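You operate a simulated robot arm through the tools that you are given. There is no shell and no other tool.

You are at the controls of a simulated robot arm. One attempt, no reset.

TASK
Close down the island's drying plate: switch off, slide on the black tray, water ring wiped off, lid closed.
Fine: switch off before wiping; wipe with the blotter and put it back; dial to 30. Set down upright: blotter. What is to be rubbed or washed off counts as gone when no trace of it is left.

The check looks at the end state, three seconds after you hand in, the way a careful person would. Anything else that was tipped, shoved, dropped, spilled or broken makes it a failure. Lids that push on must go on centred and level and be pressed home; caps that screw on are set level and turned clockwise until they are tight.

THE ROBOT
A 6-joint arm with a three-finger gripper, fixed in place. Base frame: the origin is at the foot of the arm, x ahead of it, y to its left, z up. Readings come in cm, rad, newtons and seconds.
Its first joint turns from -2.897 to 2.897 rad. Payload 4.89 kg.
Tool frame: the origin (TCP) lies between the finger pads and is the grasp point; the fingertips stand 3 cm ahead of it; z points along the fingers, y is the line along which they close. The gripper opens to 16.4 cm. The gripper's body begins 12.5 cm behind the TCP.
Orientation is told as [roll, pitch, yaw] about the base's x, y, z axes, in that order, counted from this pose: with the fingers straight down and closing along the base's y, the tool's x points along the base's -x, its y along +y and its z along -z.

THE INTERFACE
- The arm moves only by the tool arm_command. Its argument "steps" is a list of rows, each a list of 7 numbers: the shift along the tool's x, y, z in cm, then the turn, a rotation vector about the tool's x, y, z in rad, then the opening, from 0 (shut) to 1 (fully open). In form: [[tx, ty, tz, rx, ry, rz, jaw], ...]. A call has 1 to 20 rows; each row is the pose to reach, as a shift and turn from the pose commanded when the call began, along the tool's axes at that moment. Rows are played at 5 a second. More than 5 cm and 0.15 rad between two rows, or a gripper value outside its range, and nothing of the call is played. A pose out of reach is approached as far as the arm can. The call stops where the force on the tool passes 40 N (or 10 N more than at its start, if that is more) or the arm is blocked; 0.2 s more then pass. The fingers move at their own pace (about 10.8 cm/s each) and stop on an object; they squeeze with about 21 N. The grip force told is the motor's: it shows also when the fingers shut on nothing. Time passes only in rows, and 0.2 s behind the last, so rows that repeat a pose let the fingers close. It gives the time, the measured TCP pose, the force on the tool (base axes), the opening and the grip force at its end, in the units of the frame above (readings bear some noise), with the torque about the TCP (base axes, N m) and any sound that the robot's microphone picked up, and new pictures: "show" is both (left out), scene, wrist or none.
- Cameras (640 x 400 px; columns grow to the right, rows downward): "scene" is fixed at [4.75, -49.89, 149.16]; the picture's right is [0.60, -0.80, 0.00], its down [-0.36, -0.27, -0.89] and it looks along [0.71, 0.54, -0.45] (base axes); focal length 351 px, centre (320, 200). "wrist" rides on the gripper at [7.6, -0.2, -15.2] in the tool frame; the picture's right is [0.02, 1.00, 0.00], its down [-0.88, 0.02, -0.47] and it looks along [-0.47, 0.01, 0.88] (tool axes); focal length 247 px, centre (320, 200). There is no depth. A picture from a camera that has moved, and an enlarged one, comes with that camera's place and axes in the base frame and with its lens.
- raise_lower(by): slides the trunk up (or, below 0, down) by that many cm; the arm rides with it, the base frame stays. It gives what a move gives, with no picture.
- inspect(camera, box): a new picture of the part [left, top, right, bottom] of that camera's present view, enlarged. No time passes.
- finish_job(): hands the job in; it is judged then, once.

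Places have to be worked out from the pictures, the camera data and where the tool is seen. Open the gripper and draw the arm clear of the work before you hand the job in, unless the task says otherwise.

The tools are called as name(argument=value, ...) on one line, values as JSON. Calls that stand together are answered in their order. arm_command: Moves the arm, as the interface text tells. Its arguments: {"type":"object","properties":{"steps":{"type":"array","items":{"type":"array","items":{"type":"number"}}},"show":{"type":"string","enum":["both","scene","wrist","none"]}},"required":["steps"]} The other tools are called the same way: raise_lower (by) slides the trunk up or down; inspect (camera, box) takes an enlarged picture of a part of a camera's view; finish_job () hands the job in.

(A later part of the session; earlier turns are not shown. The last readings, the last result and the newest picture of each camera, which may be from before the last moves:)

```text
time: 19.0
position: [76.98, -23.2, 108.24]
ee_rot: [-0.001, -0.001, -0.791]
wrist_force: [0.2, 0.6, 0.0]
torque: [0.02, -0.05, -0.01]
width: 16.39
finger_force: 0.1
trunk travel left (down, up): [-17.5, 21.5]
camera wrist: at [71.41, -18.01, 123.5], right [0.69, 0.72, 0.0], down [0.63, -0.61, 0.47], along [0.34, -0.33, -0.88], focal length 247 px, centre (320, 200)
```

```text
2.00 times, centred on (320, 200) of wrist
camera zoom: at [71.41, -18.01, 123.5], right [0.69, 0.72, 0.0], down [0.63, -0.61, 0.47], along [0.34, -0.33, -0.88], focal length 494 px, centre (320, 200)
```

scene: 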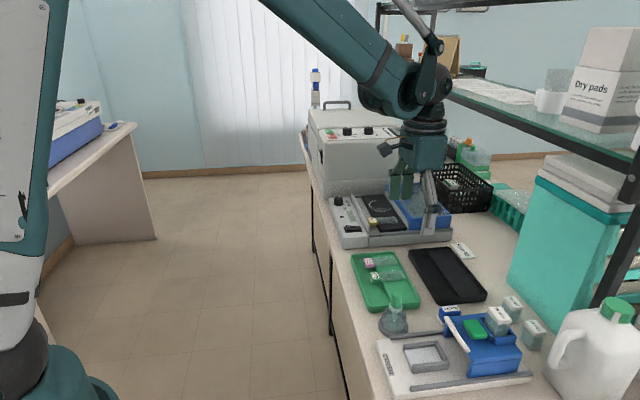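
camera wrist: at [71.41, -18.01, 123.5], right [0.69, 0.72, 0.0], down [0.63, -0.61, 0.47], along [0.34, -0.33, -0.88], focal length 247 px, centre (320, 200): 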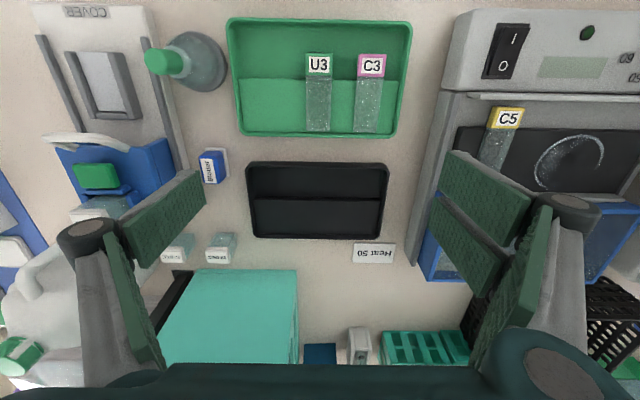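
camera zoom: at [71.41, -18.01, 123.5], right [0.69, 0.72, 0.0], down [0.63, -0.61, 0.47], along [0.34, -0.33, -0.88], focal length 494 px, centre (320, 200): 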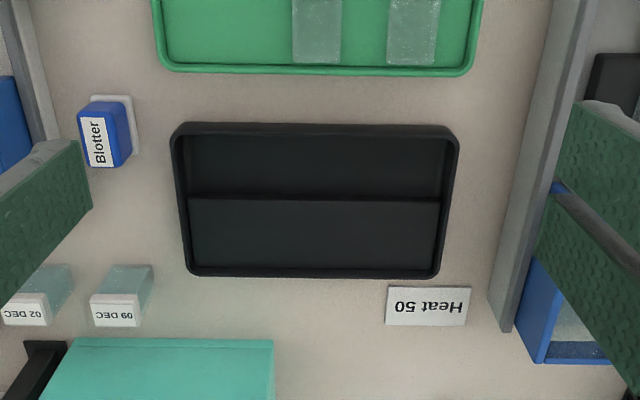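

The black tray's raised half spans v≈80.8–87.2 (device axes u/v at 45°), the same layout as the green tray where slides lie glass-on-platform with labels overhanging. Now I hover over the C5 label end at about [89.2,-6.25].

arm_command(steps=[[0.7, 4.1, 0, 0, 0, 0, 0.8], [1.4, 8.3, 0.5, 0, 0, 0, 0.6], [2.1, 12.4, 2, 0, 0, 0, 0.4], [2.8, 16.5, 4, 0, 0, 0, 0.32], [3.45, 20.7, 6, 0, 0, 0, 0.32], [3.45, 20.7, 7.2, 0, 0, 0, 0.32], [3.45, 20.7, 7.2, 0, 0, 0, 0.32]])

inspect(camera="wrist", box=[240, 90, 400, 230])

inspect(camera="scene", box=[325, 170, 425, 250])

```text
time: 20.6
position: [89.15, -6.19, 100.85]
ee_rot: [-0.001, 0.0, -0.788]
wrist_force: [0.2, 0.2, 0.4]
torque: [-0.07, 0.1, -0.02]
width: 5.24
finger_force: 0.0
trunk travel left (down, up): [-17.5, 21.5]
camera wrist: at [83.71, -0.93, 116.16], right [0.69, 0.72, 0.0], down [0.64, -0.61, 0.47], along [0.34, -0.33, -0.88], focal length 247 px, centre (320, 200)
```

scene: 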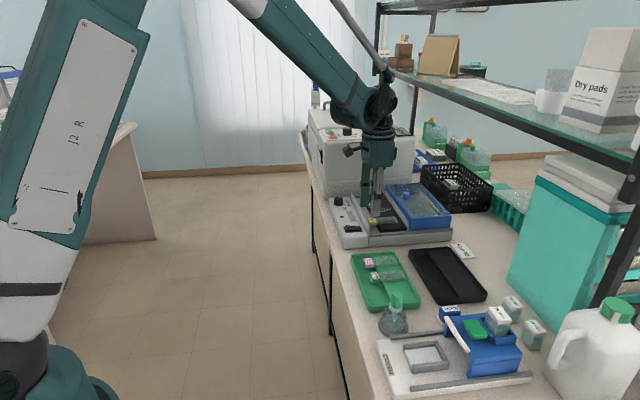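
wrist: 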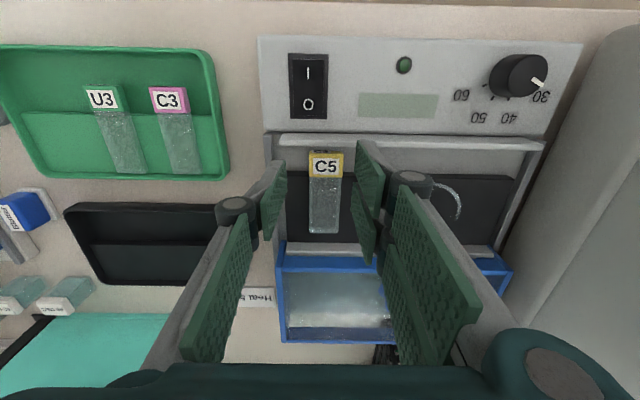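

```text
2.86 times, centred on (320, 160) of wrist
camera zoom: at [83.71, -0.93, 116.16], right [0.69, 0.72, 0.0], down [0.64, -0.61, 0.47], along [0.34, -0.33, -0.88], focal length 706 px, centre (320, 314)
```

zoom: 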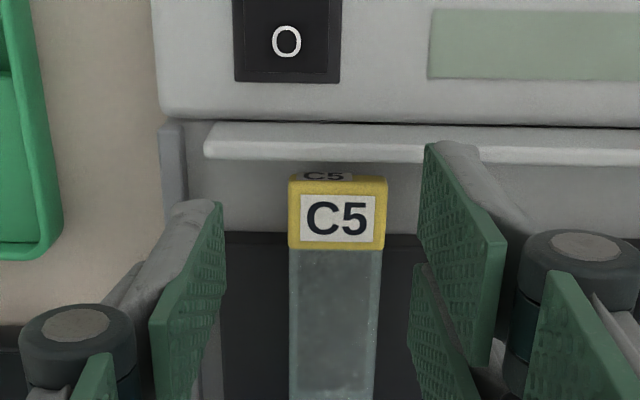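

```text
5.00 times, centred on (375, 210) of scene
camera zoom: at [4.75, -49.89, 149.16], right [0.6, -0.8, 0.0], down [-0.36, -0.27, -0.89], along [0.71, 0.54, -0.45], focal length 1756 px, centre (45, 150)
```

zoom: 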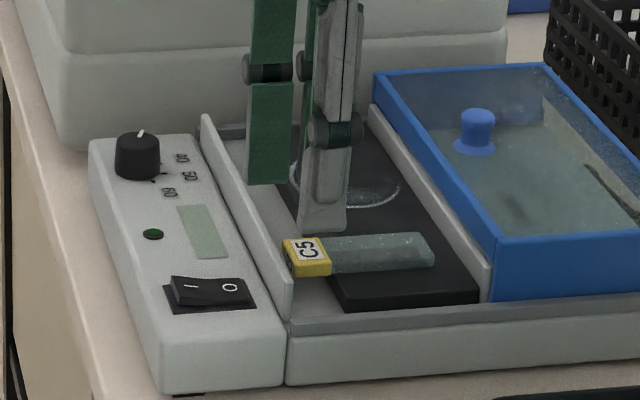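

The label is 0.6 cm to +u and 0.3 cm to +v of the tool axis. I correct and lower so the tips flank the label just above plate level.

arm_command(steps=[[-0.3, 0.6, 0, 0, 0, 0, 0.32], [-0.3, 0.6, 1.2, 0, 0, 0, 0.32], [-0.3, 0.6, 2.4, 0, 0, 0, 0.32], [-0.3, 0.6, 3.2, 0, 0, 0, 0.32], [-0.3, 0.6, 3.2, 0, 0, 0, 0.32]])

inspect(camera="wrist", box=[240, 110, 400, 250])

inspect(camera="scene", box=[350, 190, 410, 240])

```text
time: 21.8
position: [89.81, -6.01, 97.83]
ee_rot: [-0.001, -0.001, -0.787]
wrist_force: [0.7, 0.2, 1.0]
torque: [0.01, -0.02, -0.01]
width: 5.25
finger_force: 0.1
trunk travel left (down, up): [-17.5, 21.5]
camera wrist: at [84.3, -0.78, 113.05], right [0.69, 0.72, 0.0], down [0.63, -0.61, 0.47], along [0.34, -0.33, -0.88], focal length 247 px, centre (320, 200)
```

scene: 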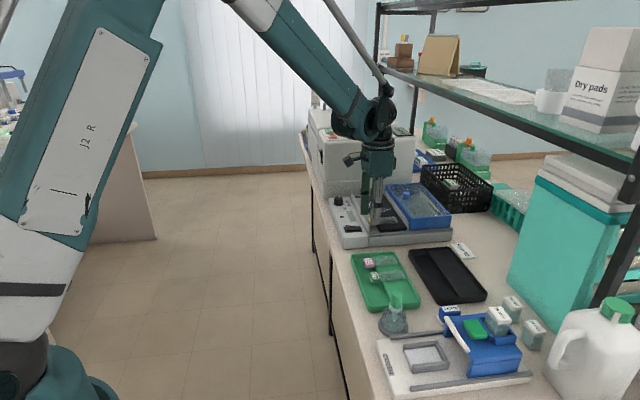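
wrist: 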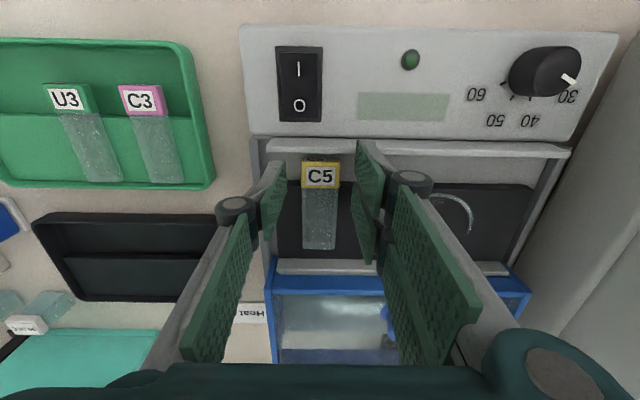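

```text
2.86 times, centred on (320, 180) of wrist
camera zoom: at [84.3, -0.78, 113.05], right [0.69, 0.72, 0.0], down [0.63, -0.61, 0.47], along [0.34, -0.33, -0.88], focal length 706 px, centre (320, 257)
```

zoom: 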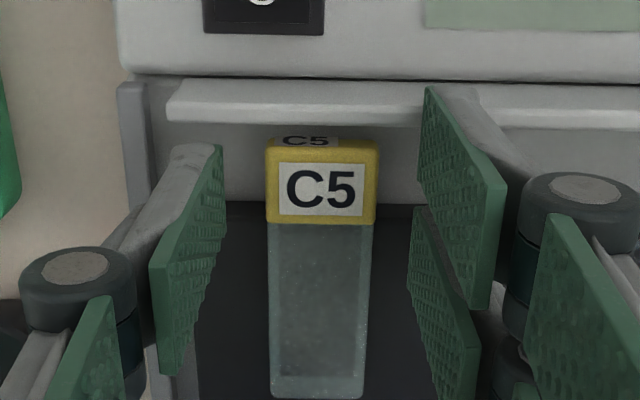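

```text
8.00 times, centred on (380, 215) of scene
camera zoom: at [4.75, -49.89, 149.16], right [0.6, -0.8, 0.0], down [-0.36, -0.27, -0.89], along [0.71, 0.54, -0.45], focal length 2810 px, centre (-160, 80)
```

zoom: 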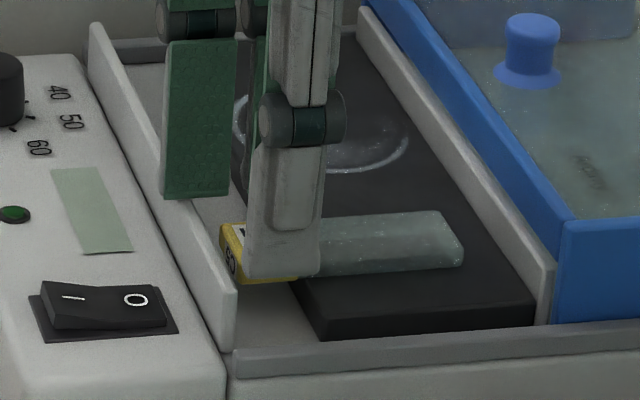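

The label is centred between the fingers. I lower another 0.5 cm and close on it.

arm_command(steps=[[0.1, 0, 0.3, 0, 0, 0, 0.32], [0.1, 0, 0.55, 0, 0, 0, 0.32], [0.1, 0, 0.55, 0, 0, 0, 0.15], [0.1, 0, 0.55, 0, 0, 0, 0.12], [0.1, 0, 0.55, 0, 0, 0, 0.12], [0.1, 0, 0.55, 0, 0, 0, 0.12]])

inspect(camera="wrist", box=[240, 110, 400, 250])

inspect(camera="scene", box=[350, 190, 410, 240])

```text
time: 22.4
position: [89.73, -5.96, 97.75]
ee_rot: [0.002, -0.003, -0.787]
wrist_force: [3.3, 3.6, 25.5]
torque: [1.06, -0.33, -0.08]
width: 5.61
finger_force: 3.0
trunk travel left (down, up): [-17.5, 21.5]
stopped in row 2: the force on the tool passed its limit at 45 N (the readings are from after the stop); the commanded pose is now the measured one
camera wrist: at [84.24, -0.72, 112.9], right [0.69, 0.72, 0.0], down [0.63, -0.61, 0.48], along [0.34, -0.33, -0.88], focal length 247 px, centre (320, 200)
```

scene: 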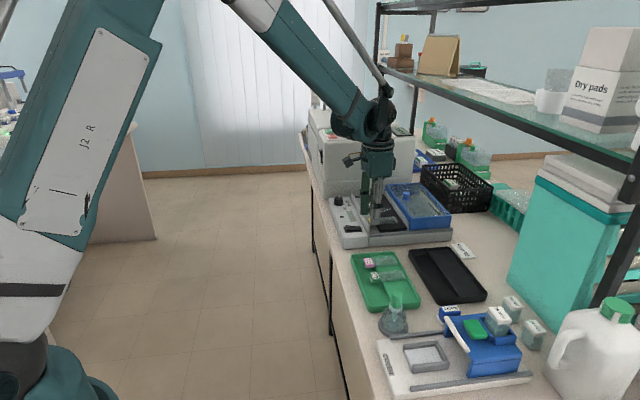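
wrist: 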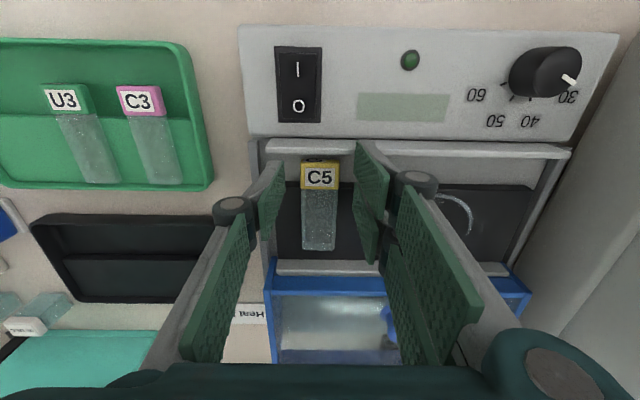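

```text
2.86 times, centred on (320, 180) of wrist
camera zoom: at [84.24, -0.72, 112.9], right [0.69, 0.72, 0.0], down [0.63, -0.61, 0.48], along [0.34, -0.33, -0.88], focal length 706 px, centre (320, 257)
```

zoom: 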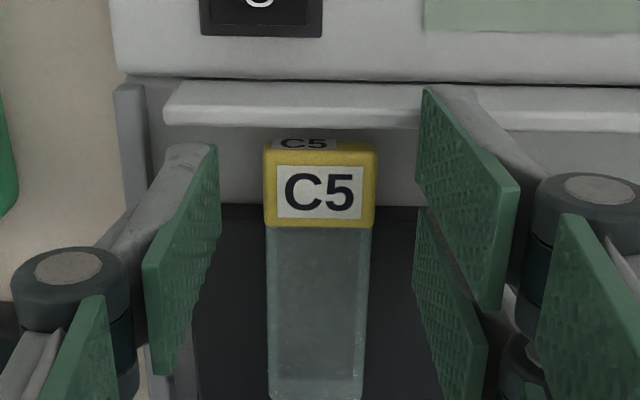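

```text
8.00 times, centred on (380, 215) of scene
camera zoom: at [4.75, -49.89, 149.16], right [0.6, -0.8, 0.0], down [-0.36, -0.27, -0.89], along [0.71, 0.54, -0.45], focal length 2810 px, centre (-160, 80)
```

zoom: 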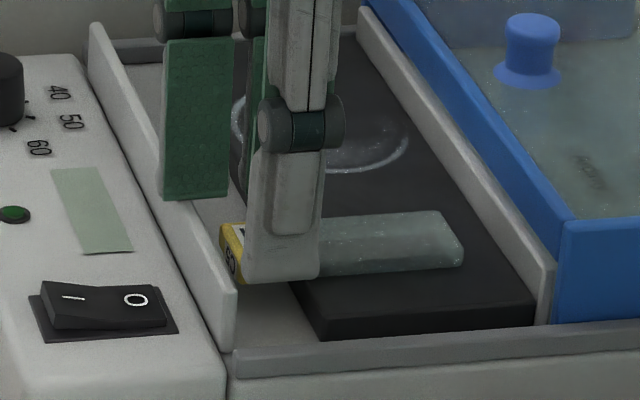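

The finger tips touched the plate's edge (plate top is about z≈94.6), so the label is already flanked well. I lift 0.15 cm, ease 0.2 cm away from the plate and close on the label here.

arm_command(steps=[[0, 0, -0.2, 0, 0, 0, 0.32], [0.2, 0, -0.15, 0, 0, 0, 0.32], [0.2, 0, -0.15, 0, 0, 0, 0.2], [0.2, 0, -0.15, 0, 0, 0, 0.12], [0.2, 0, -0.15, 0, 0, 0, 0.12], [0.2, 0, -0.15, 0, 0, 0, 0.12]])

inspect(camera="wrist", box=[240, 110, 400, 250])

inspect(camera="scene", box=[350, 190, 410, 240])

```text
time: 23.8
position: [89.67, -5.82, 97.67]
ee_rot: [0.001, -0.001, -0.788]
wrist_force: [1.4, 8.1, 13.7]
torque: [0.46, -0.06, -0.06]
width: 2.2
finger_force: 2.5
trunk travel left (down, up): [-17.5, 21.5]
camera wrist: at [84.1, -0.57, 112.93], right [0.69, 0.72, 0.0], down [0.63, -0.61, 0.47], along [0.34, -0.33, -0.88], focal length 247 px, centre (320, 200)
```

scene: 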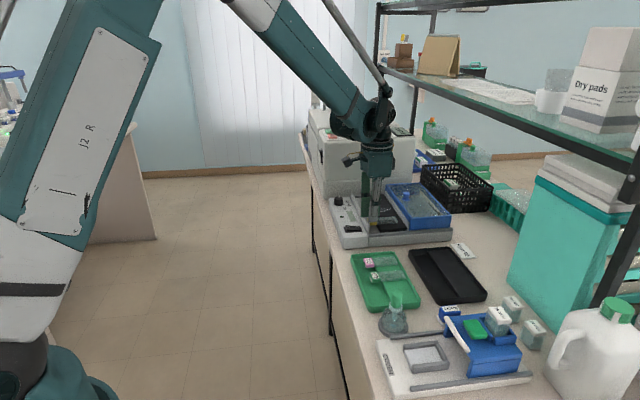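
wrist: 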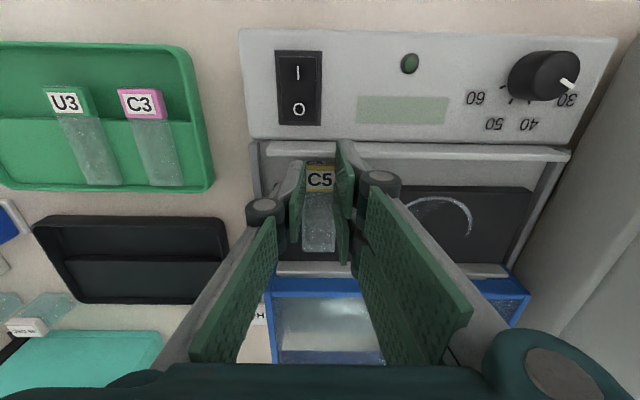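

```text
2.86 times, centred on (320, 180) of wrist
camera zoom: at [84.1, -0.57, 112.93], right [0.69, 0.72, 0.0], down [0.63, -0.61, 0.47], along [0.34, -0.33, -0.88], focal length 706 px, centre (320, 257)
```

zoom: 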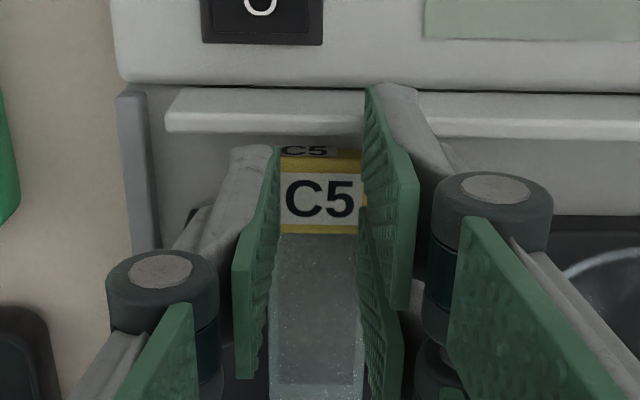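

```text
8.00 times, centred on (380, 215) of scene
camera zoom: at [4.75, -49.89, 149.16], right [0.6, -0.8, 0.0], down [-0.36, -0.27, -0.89], along [0.71, 0.54, -0.45], focal length 2810 px, centre (-160, 80)
```

zoom: 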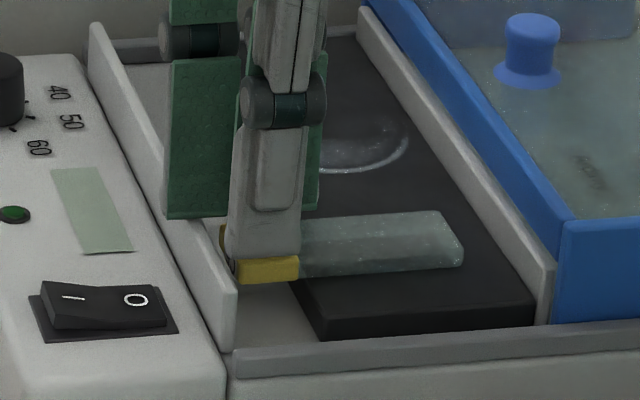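

Now I understand: the +y "finger" has two prongs spanning about ±3 cm, and one of them rode on the left wall (top z≈94.75), while the tips closed onto the label's top. I back off upward, open and re-check the slide.

arm_command(steps=[[0, 0, -0.6, 0, 0, 0, 0.12], [0, 0, -1.5, 0, 0, 0, 0.2], [0, 0, -3, 0, 0, 0, 0.35], [0, 0, -3, 0, 0, 0, 0.35]])

inspect(camera="wrist", box=[240, 110, 400, 250])

inspect(camera="scene", box=[350, 190, 410, 240])

```text
time: 24.8
position: [89.57, -5.83, 100.69]
ee_rot: [0.002, -0.002, -0.788]
wrist_force: [0.7, -0.7, -0.4]
torque: [-0.03, -0.02, 0.0]
width: 5.75
finger_force: 0.0
trunk travel left (down, up): [-17.5, 21.5]
camera wrist: at [84.09, -0.6, 115.91], right [0.69, 0.72, 0.0], down [0.63, -0.61, 0.47], along [0.34, -0.33, -0.88], focal length 247 px, centre (320, 200)
```

scene: 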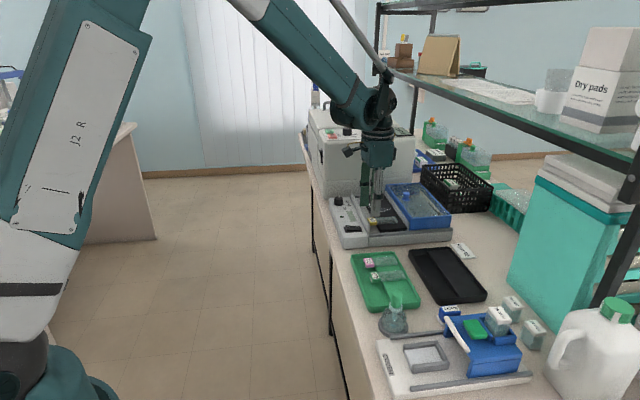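
wrist: 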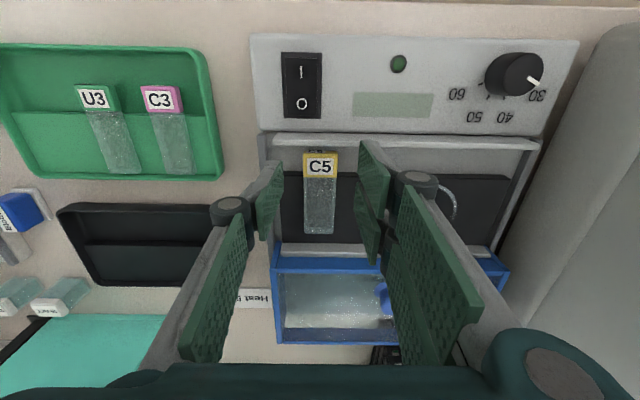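

```text
2.86 times, centred on (320, 180) of wrist
camera zoom: at [84.09, -0.6, 115.91], right [0.69, 0.72, 0.0], down [0.63, -0.61, 0.47], along [0.34, -0.33, -0.88], focal length 706 px, centre (320, 257)
```

zoom: 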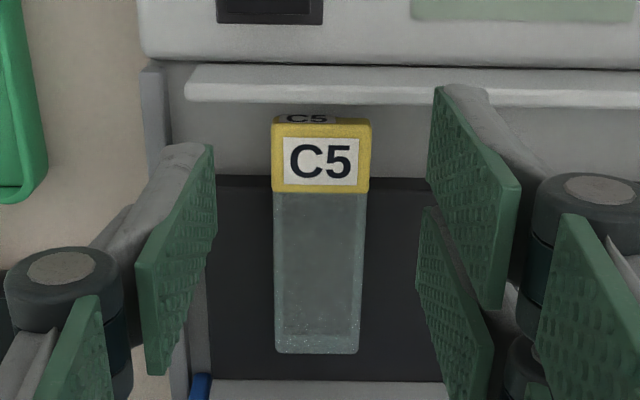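

```text
8.00 times, centred on (380, 215) of scene
camera zoom: at [4.75, -49.89, 149.16], right [0.6, -0.8, 0.0], down [-0.36, -0.27, -0.89], along [0.71, 0.54, -0.45], focal length 2810 px, centre (-160, 80)
```

zoom: 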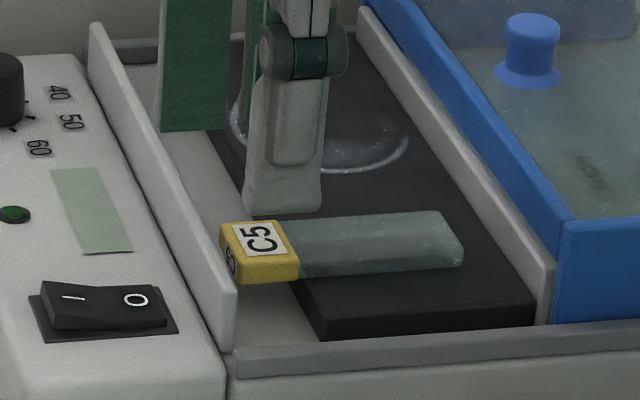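

The slide hasn't moved. I shift 1.95 cm along +v so all prongs clear the wall, then lower until the tips are about half-way down the slide's thickness.

arm_command(steps=[[-1, 0, 0, 0, 0, 0, 0.33], [-1.95, 0, 0.5, 0, 0, 0, 0.33], [-1.95, 0, 1.7, 0, 0, 0, 0.33], [-1.95, 0, 2.9, 0, 0, 0, 0.33], [-1.95, 0, 3.4, 0, 0, 0, 0.33], [-1.95, 0, 3.6, 0, 0, 0, 0.33]])

inspect(camera="wrist", box=[240, 110, 400, 250])

inspect(camera="scene", box=[350, 190, 410, 240])

```text
time: 26.2
position: [91.03, -7.22, 97.12]
ee_rot: [0.002, -0.002, -0.788]
wrist_force: [0.4, -0.4, 0.3]
torque: [0.01, 0.02, 0.01]
width: 5.43
finger_force: 0.0
trunk travel left (down, up): [-17.5, 21.5]
camera wrist: at [85.49, -1.98, 112.27], right [0.69, 0.72, 0.0], down [0.63, -0.61, 0.47], along [0.34, -0.33, -0.88], focal length 247 px, centre (320, 200)
```

scene: 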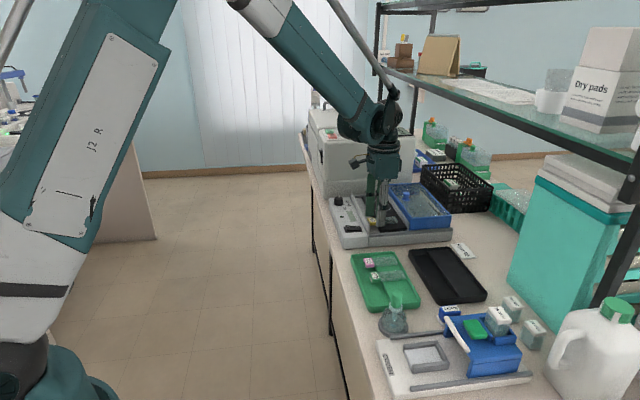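
wrist: 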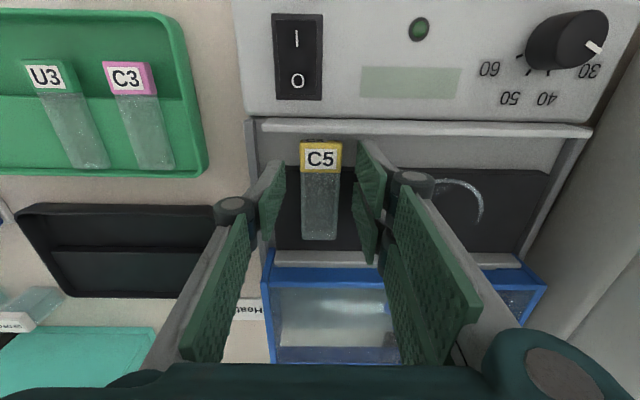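

```text
2.86 times, centred on (320, 180) of wrist
camera zoom: at [85.49, -1.98, 112.27], right [0.69, 0.72, 0.0], down [0.63, -0.61, 0.47], along [0.34, -0.33, -0.88], focal length 706 px, centre (320, 257)
```

zoom: 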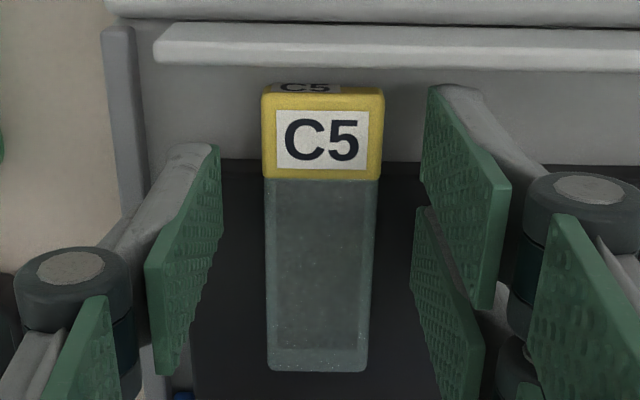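

```text
8.00 times, centred on (380, 215) of scene
camera zoom: at [4.75, -49.89, 149.16], right [0.6, -0.8, 0.0], down [-0.36, -0.27, -0.89], along [0.71, 0.54, -0.45], focal length 2810 px, centre (-160, 80)
```

zoom: 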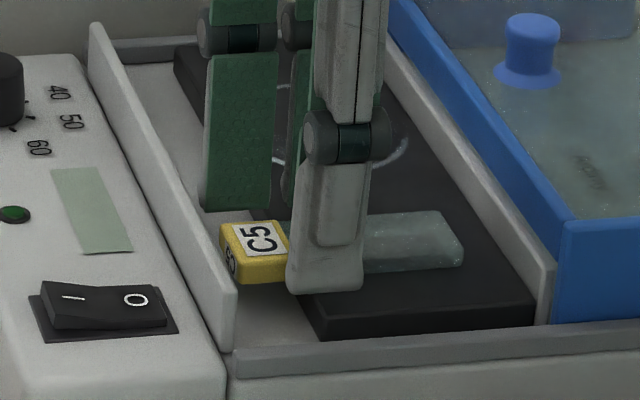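

No contact yet. I lower another 0.3 cm and close.

arm_command(steps=[[0, 0, 0.15, 0, 0, 0, 0.33], [0, 0, 0.3, 0, 0, 0, 0.33], [0, 0, 0.3, 0, 0, 0, 0.25], [0, 0, 0.3, 0, 0, 0, 0.1], [0, 0, 0.3, 0, 0, 0, 0.1], [0, 0, 0.3, 0, 0, 0, 0.1]])

inspect(camera="wrist", box=[240, 110, 400, 250])

inspect(camera="scene", box=[350, 190, 410, 240])

```text
time: 27.6
position: [91.05, -7.25, 96.74]
ee_rot: [0.002, -0.002, -0.787]
wrist_force: [-0.1, 0.0, 0.6]
torque: [0.01, 0.04, 0.01]
width: 3.16
finger_force: 20.4
trunk travel left (down, up): [-17.5, 21.5]
camera wrist: at [85.51, -1.97, 111.99], right [0.69, 0.72, 0.0], down [0.63, -0.61, 0.47], along [0.34, -0.33, -0.88], focal length 247 px, centre (320, 200)
```

scene: 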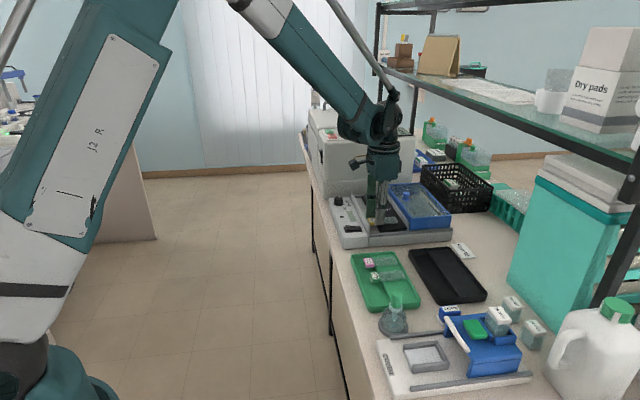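
wrist: 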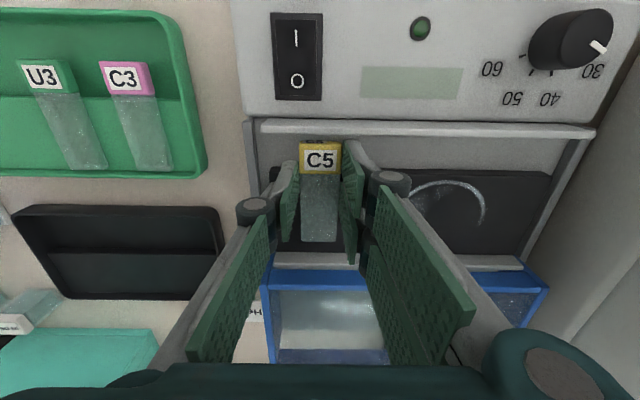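

```text
2.86 times, centred on (320, 180) of wrist
camera zoom: at [85.51, -1.97, 111.99], right [0.69, 0.72, 0.0], down [0.63, -0.61, 0.47], along [0.34, -0.33, -0.88], focal length 706 px, centre (320, 257)
```

zoom: 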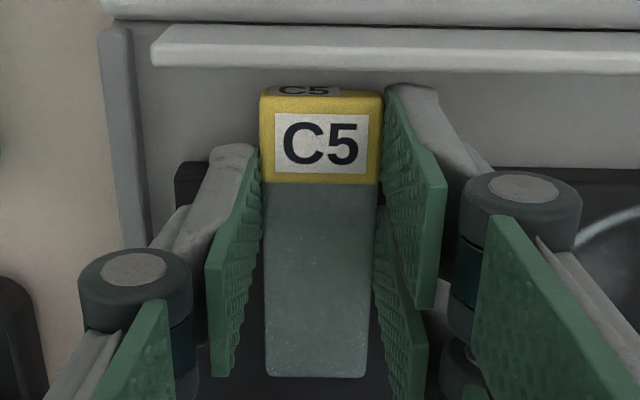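

```text
8.00 times, centred on (380, 215) of scene
camera zoom: at [4.75, -49.89, 149.16], right [0.6, -0.8, 0.0], down [-0.36, -0.27, -0.89], along [0.71, 0.54, -0.45], focal length 2810 px, centre (-160, 80)
```

zoom: 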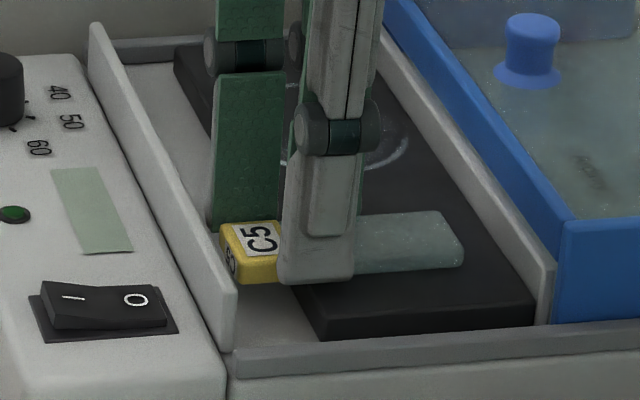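

Slide is gripped (3.16 cm, 20 N). I lift it straight up and carry it over the black tray's raised half, keeping the same orientation.

arm_command(steps=[[0, 0, -1, 0, 0, 0, 0.1], [0, 0, -3, 0, 0, 0, 0.1], [0, 0, -5.5, 0, 0, 0, 0.1], [-2.24, -4.05, -5.5, 0, 0, 0, 0.1], [-4.48, -8.1, -5.5, 0, 0, 0, 0.1], [-6.72, -12.15, -5.5, 0, 0, 0, 0.1], [-8.96, -16.2, -5.5, 0, 0, 0, 0.1], [-11.2, -20.25, -5.5, 0, 0, 0, 0.1], [-11.2, -20.25, -3.5, 0, 0, 0, 0.1], [-11.2, -20.25, -2, 0, 0, 0, 0.1], [-11.2, -20.25, -2, 0, 0, 0, 0.1]])

inspect(camera="wrist", box=[220, 100, 420, 260])

inspect(camera="scene", box=[390, 220, 500, 310])

```text
time: 30.0
position: [84.61, -29.47, 98.75]
ee_rot: [0.001, -0.001, -0.789]
wrist_force: [0.5, 0.4, -0.1]
torque: [0.05, 0.03, -0.01]
width: 3.18
finger_force: 21.4
trunk travel left (down, up): [-17.5, 21.5]
camera wrist: at [79.14, -24.25, 113.9], right [0.69, 0.72, 0.0], down [0.63, -0.61, 0.47], along [0.34, -0.33, -0.88], focal length 247 px, centre (320, 200)
```

scene: 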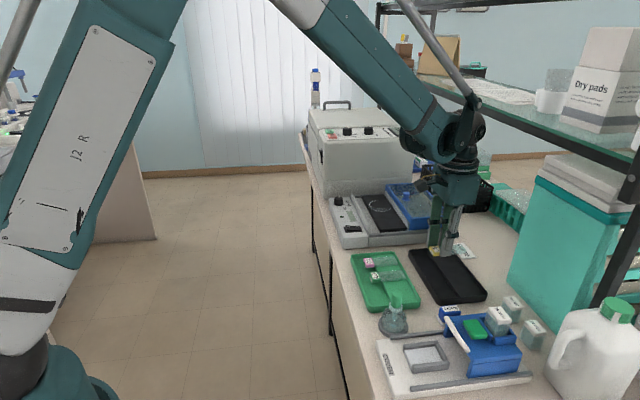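
wrist: 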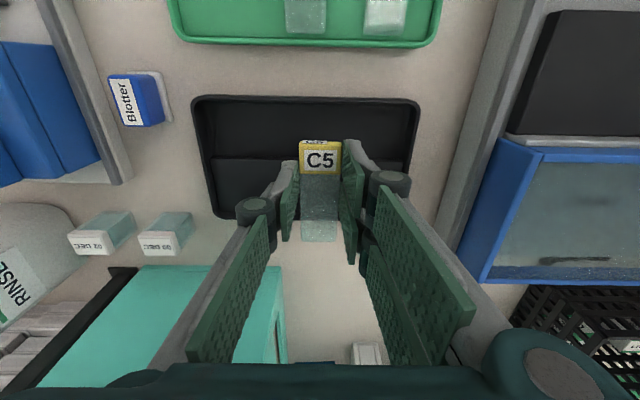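

```text
2.50 times, centred on (320, 180) of wrist
camera zoom: at [79.14, -24.25, 113.9], right [0.69, 0.72, 0.0], down [0.63, -0.61, 0.47], along [0.34, -0.33, -0.88], focal length 617 px, centre (320, 250)
```

zoom: 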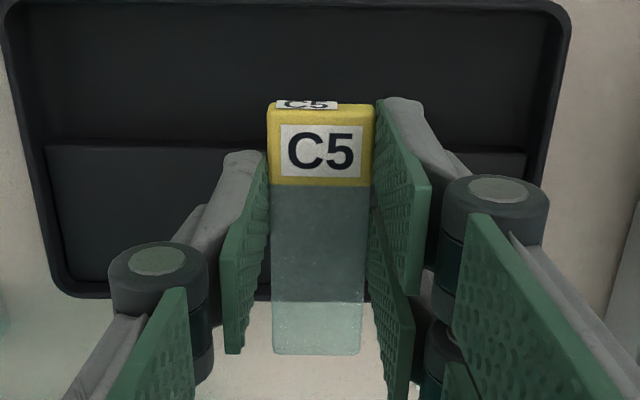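

```text
4.44 times, centred on (445, 265) of scene
camera zoom: at [4.75, -49.89, 149.16], right [0.6, -0.8, 0.0], down [-0.36, -0.27, -0.89], along [0.71, 0.54, -0.45], focal length 1561 px, centre (-236, -89)
```

zoom: 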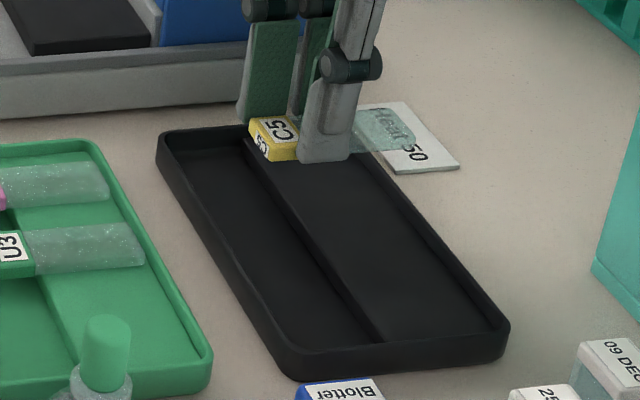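

Slide is above the platform with ~0.5 cm margin to the far wall and its middle about 1.2 cm inside the step. I lower it most of the way.

arm_command(steps=[[0, 0, 1, 0, 0, 0, 0.1], [0, 0, 2, 0, 0, 0, 0.1], [0, 0, 3, 0, 0, 0, 0.1], [0, 0, 3.5, 0, 0, 0, 0.1], [0, 0, 3.8, 0, 0, 0, 0.1]], show="scene")

inspect(camera="scene", box=[400, 230, 480, 290])

inspect(camera="wrist", box=[220, 100, 420, 260])

```text
time: 31.2
position: [84.66, -29.47, 94.99]
ee_rot: [0.001, -0.002, -0.788]
wrist_force: [0.6, -0.5, -1.3]
torque: [0.03, 0.01, 0.0]
width: 3.17
finger_force: 21.1
trunk travel left (down, up): [-17.5, 21.5]
```

scene: 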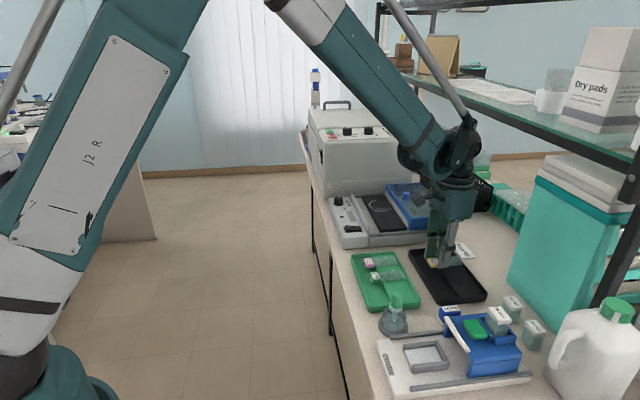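

```text
6.67 times, centred on (440, 260) of scene
camera zoom: at [4.75, -49.89, 149.16], right [0.6, -0.8, 0.0], down [-0.36, -0.27, -0.89], along [0.71, 0.54, -0.45], focal length 2342 px, centre (-480, -200)
```

zoom: 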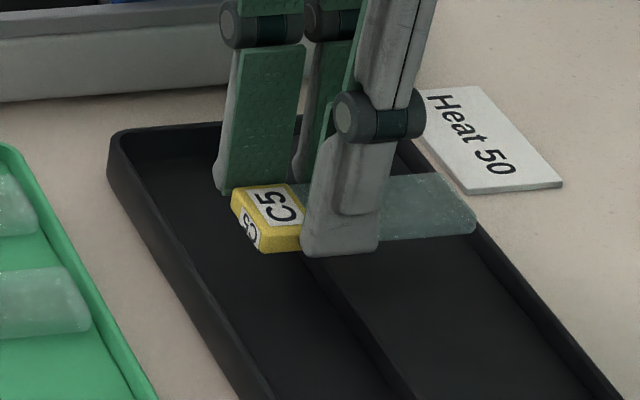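

```text
2.50 times, centred on (320, 180) of wrist
camera zoom: at [79.11, -24.15, 110.14], right [0.69, 0.72, 0.0], down [0.63, -0.61, 0.47], along [0.34, -0.33, -0.88], focal length 617 px, centre (320, 250)
```

zoom: 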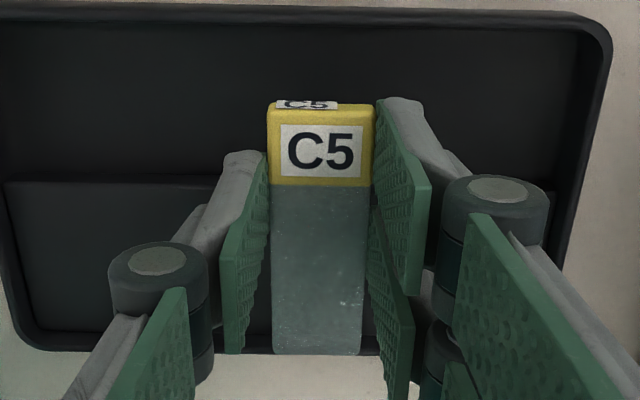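

The far end is close to the tray's far wall, so I shift 0.3 cm back (-v) and go on down in small steps, watching the force.

arm_command(steps=[[0.3, 0, 0, 0, 0, 0, 0.1], [0.3, 0, 0.3, 0, 0, 0, 0.1], [0.3, 0, 0.6, 0, 0, 0, 0.1], [0.3, 0, 0.9, 0, 0, 0, 0.1]], show="scene")

inspect(camera="scene", box=[400, 230, 480, 290])

```text
time: 32.2
position: [84.4, -29.26, 94.07]
ee_rot: [0.003, -0.001, -0.787]
wrist_force: [-0.3, -0.2, -0.6]
torque: [0.0, -0.03, 0.01]
width: 3.19
finger_force: 21.0
trunk travel left (down, up): [-17.5, 21.5]
```

scene: 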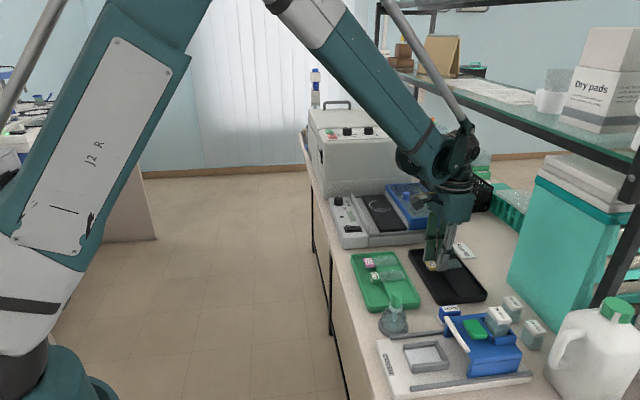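

```text
6.67 times, centred on (440, 260) of scene
camera zoom: at [4.75, -49.89, 149.16], right [0.6, -0.8, 0.0], down [-0.36, -0.27, -0.89], along [0.71, 0.54, -0.45], focal length 2342 px, centre (-480, -200)
```

zoom: 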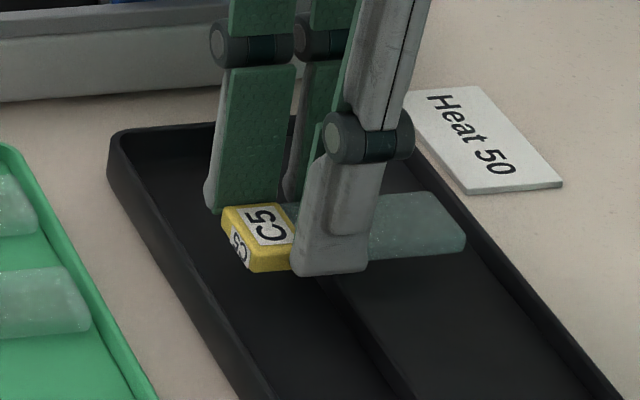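

Still free of contact (z=94.07). I keep lowering by 0.2 cm steps.

arm_command(steps=[[0, 0, 0.2, 0, 0, 0, 0.1], [0, 0, 0.4, 0, 0, 0, 0.1], [0, 0, 0.6, 0, 0, 0, 0.1]], show="scene")

inspect(camera="scene", box=[400, 230, 480, 290])

```text
time: 33.0
position: [84.45, -29.37, 93.51]
ee_rot: [0.0, -0.002, -0.788]
wrist_force: [-0.7, -0.2, 0.0]
torque: [0.02, 0.04, -0.01]
width: 3.17
finger_force: 21.3
trunk travel left (down, up): [-17.5, 21.5]
```

scene: 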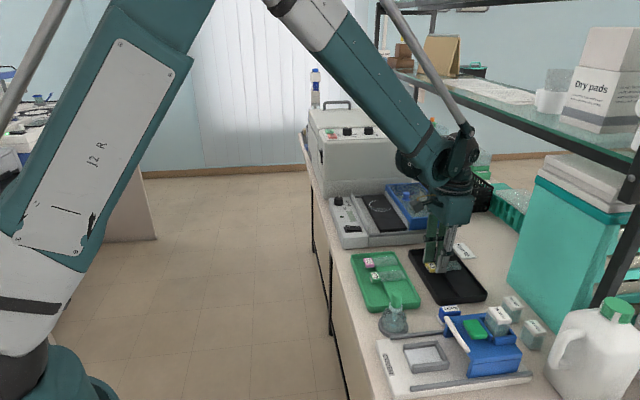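

```text
6.67 times, centred on (440, 260) of scene
camera zoom: at [4.75, -49.89, 149.16], right [0.6, -0.8, 0.0], down [-0.36, -0.27, -0.89], along [0.71, 0.54, -0.45], focal length 2342 px, centre (-480, -200)
```

zoom: 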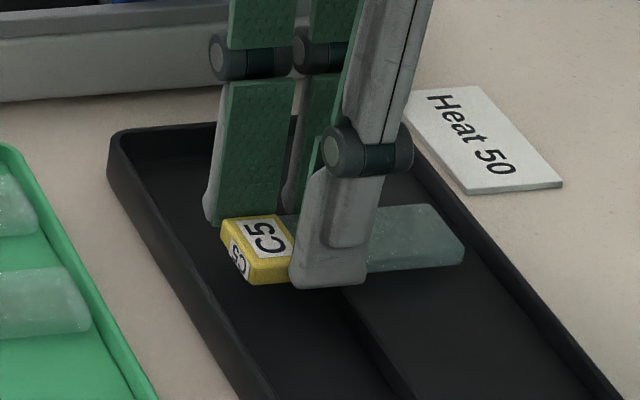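

arm_command(steps=[[0, 0, 0.15, 0, 0, 0, 0.1], [0, 0, 0.3, 0, 0, 0, 0.1], [0, 0, 0.45, 0, 0, 0, 0.1]], show="scene")

inspect(camera="scene", box=[400, 230, 480, 290])

inspect(camera="wrist", box=[220, 100, 420, 260])

```text
time: 33.8
position: [84.45, -29.18, 93.07]
ee_rot: [0.004, -0.001, -0.786]
wrist_force: [0.3, 0.4, -1.3]
torque: [-0.02, -0.04, -0.03]
width: 3.19
finger_force: 21.1
trunk travel left (down, up): [-17.5, 21.5]
```

scene: 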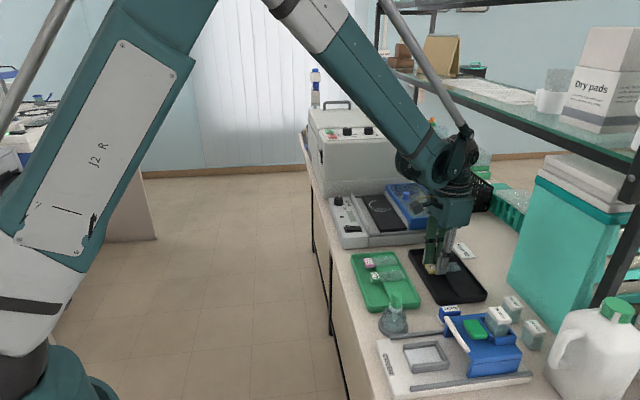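

```text
6.67 times, centred on (440, 260) of scene
camera zoom: at [4.75, -49.89, 149.16], right [0.6, -0.8, 0.0], down [-0.36, -0.27, -0.89], along [0.71, 0.54, -0.45], focal length 2342 px, centre (-480, -200)
```

zoom: 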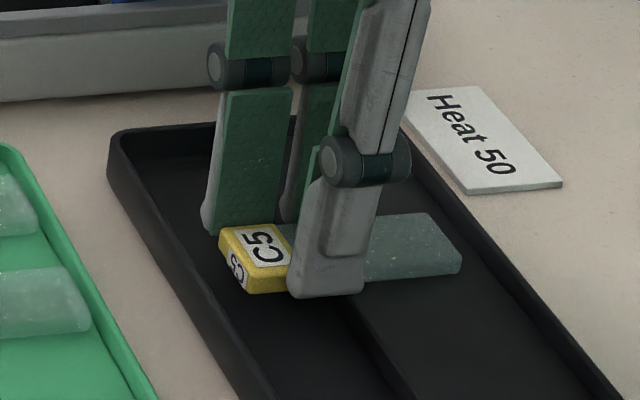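

```text
2.50 times, centred on (320, 180) of wrist
camera zoom: at [78.86, -24.0, 108.22], right [0.69, 0.72, 0.0], down [0.63, -0.61, 0.47], along [0.34, -0.33, -0.88], focal length 617 px, centre (320, 250)
```

zoom: 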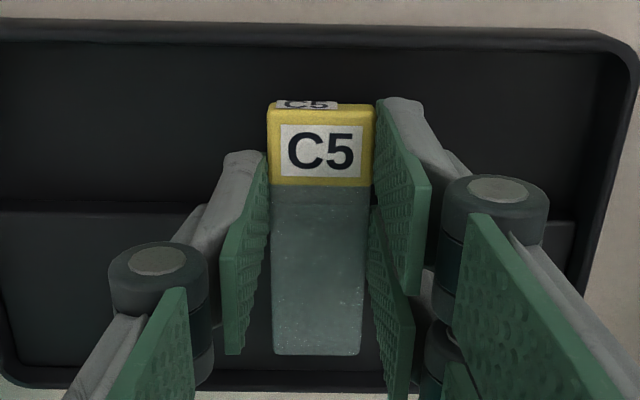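

arm_command(steps=[[0, 0, 0.15, 0, 0, 0, 0.1], [0, 0, 0.3, 0, 0, 0, 0.1]], show="scene")

inspect(camera="scene", box=[400, 230, 480, 290])

```text
time: 34.4
position: [84.31, -29.29, 92.71]
ee_rot: [0.002, -0.001, -0.787]
wrist_force: [1.4, 1.6, 15.9]
torque: [-0.12, -0.2, -0.01]
width: 3.19
finger_force: 20.8
trunk travel left (down, up): [-17.5, 21.5]
```

scene: 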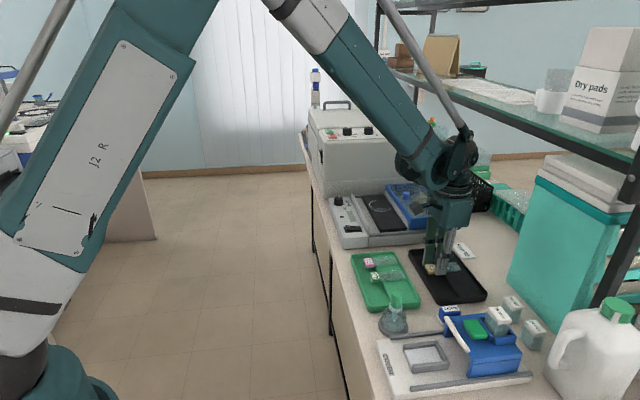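

```text
6.67 times, centred on (440, 260) of scene
camera zoom: at [4.75, -49.89, 149.16], right [0.6, -0.8, 0.0], down [-0.36, -0.27, -0.89], along [0.71, 0.54, -0.45], focal length 2342 px, centre (-480, -200)
```

zoom: 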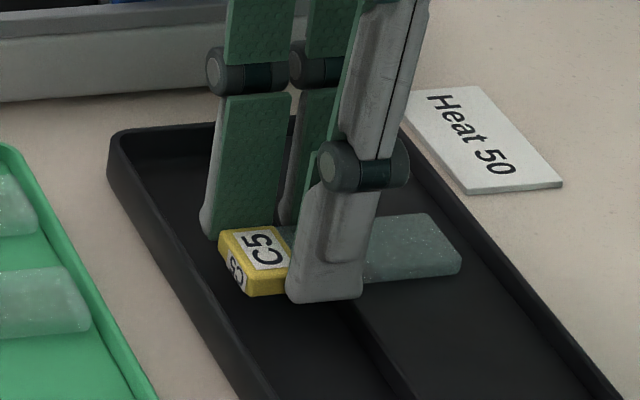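

Contact (16 N): the slide rests on the platform. I ease off slightly, open, and rise straight up.

arm_command(steps=[[0, 0, -0.07, 0, 0, 0, 0.1], [0, 0, -0.07, 0, 0, 0, 0.2], [0, 0, -0.07, 0, 0, 0, 0.3], [0, 0, -0.07, 0, 0, 0, 0.33], [0, 0, -1.5, 0, 0, 0, 0.33], [0, 0, -4, 0, 0, 0, 0.4], [0, 0, -8, 0, 0, 0, 0.8], [0, 0, -12, 0, 0, 0, 1], [0, 0, -12, 0, 0, 0, 1]])

inspect(camera="scene", box=[400, 230, 500, 310])

inspect(camera="wrist", box=[160, 80, 420, 260])

```text
time: 36.4
position: [84.33, -29.2, 104.77]
ee_rot: [0.002, -0.002, -0.786]
wrist_force: [-0.2, -0.5, 0.3]
torque: [-0.01, -0.06, -0.02]
width: 16.39
finger_force: 0.0
trunk travel left (down, up): [-17.5, 21.5]
camera wrist: at [78.83, -24.03, 119.93], right [0.69, 0.72, 0.0], down [0.63, -0.61, 0.47], along [0.34, -0.33, -0.88], focal length 247 px, centre (320, 200)
```

scene: 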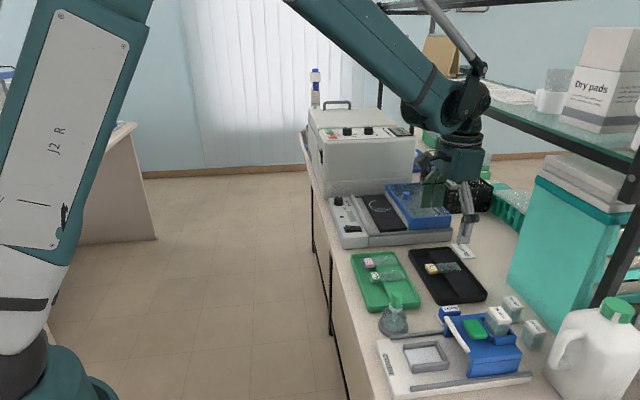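
wrist: 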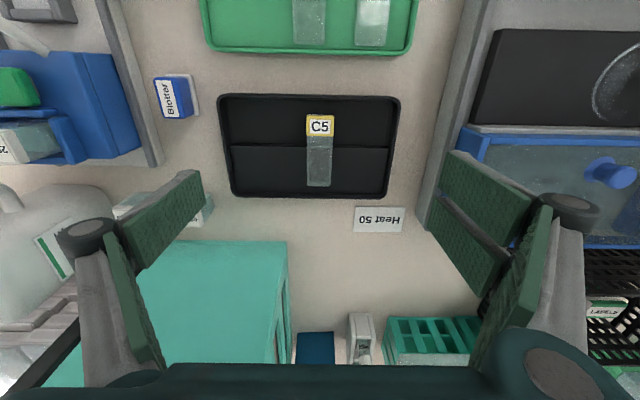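

```text
5.00 times, centred on (450, 270) of scene
camera zoom: at [4.75, -49.89, 149.16], right [0.6, -0.8, 0.0], down [-0.36, -0.27, -0.89], along [0.71, 0.54, -0.45], focal length 1756 px, centre (-330, -150)
```

zoom: 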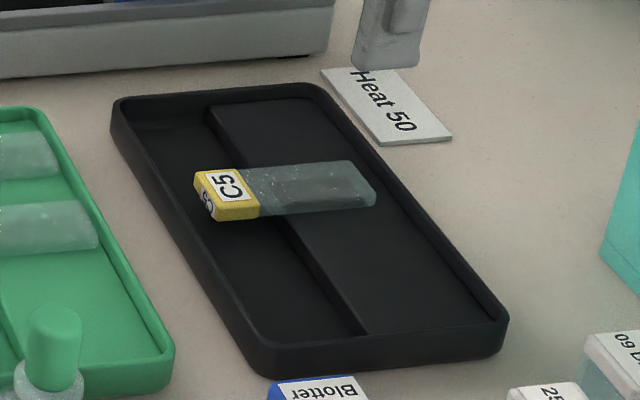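

```text
2.22 times, centred on (290, 170) of wrist
camera zoom: at [78.83, -24.03, 119.93], right [0.69, 0.72, 0.0], down [0.63, -0.61, 0.47], along [0.34, -0.33, -0.88], focal length 549 px, centre (387, 267)
```

zoom: 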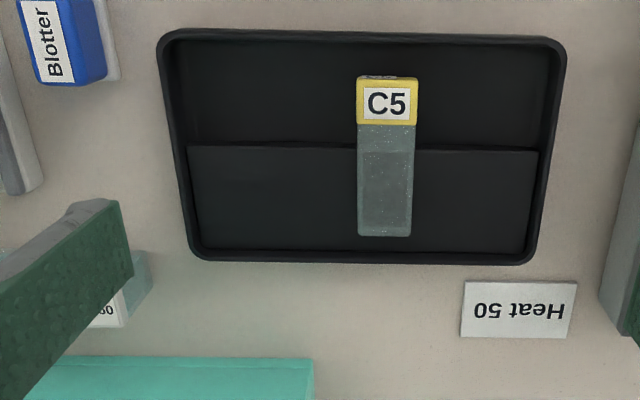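

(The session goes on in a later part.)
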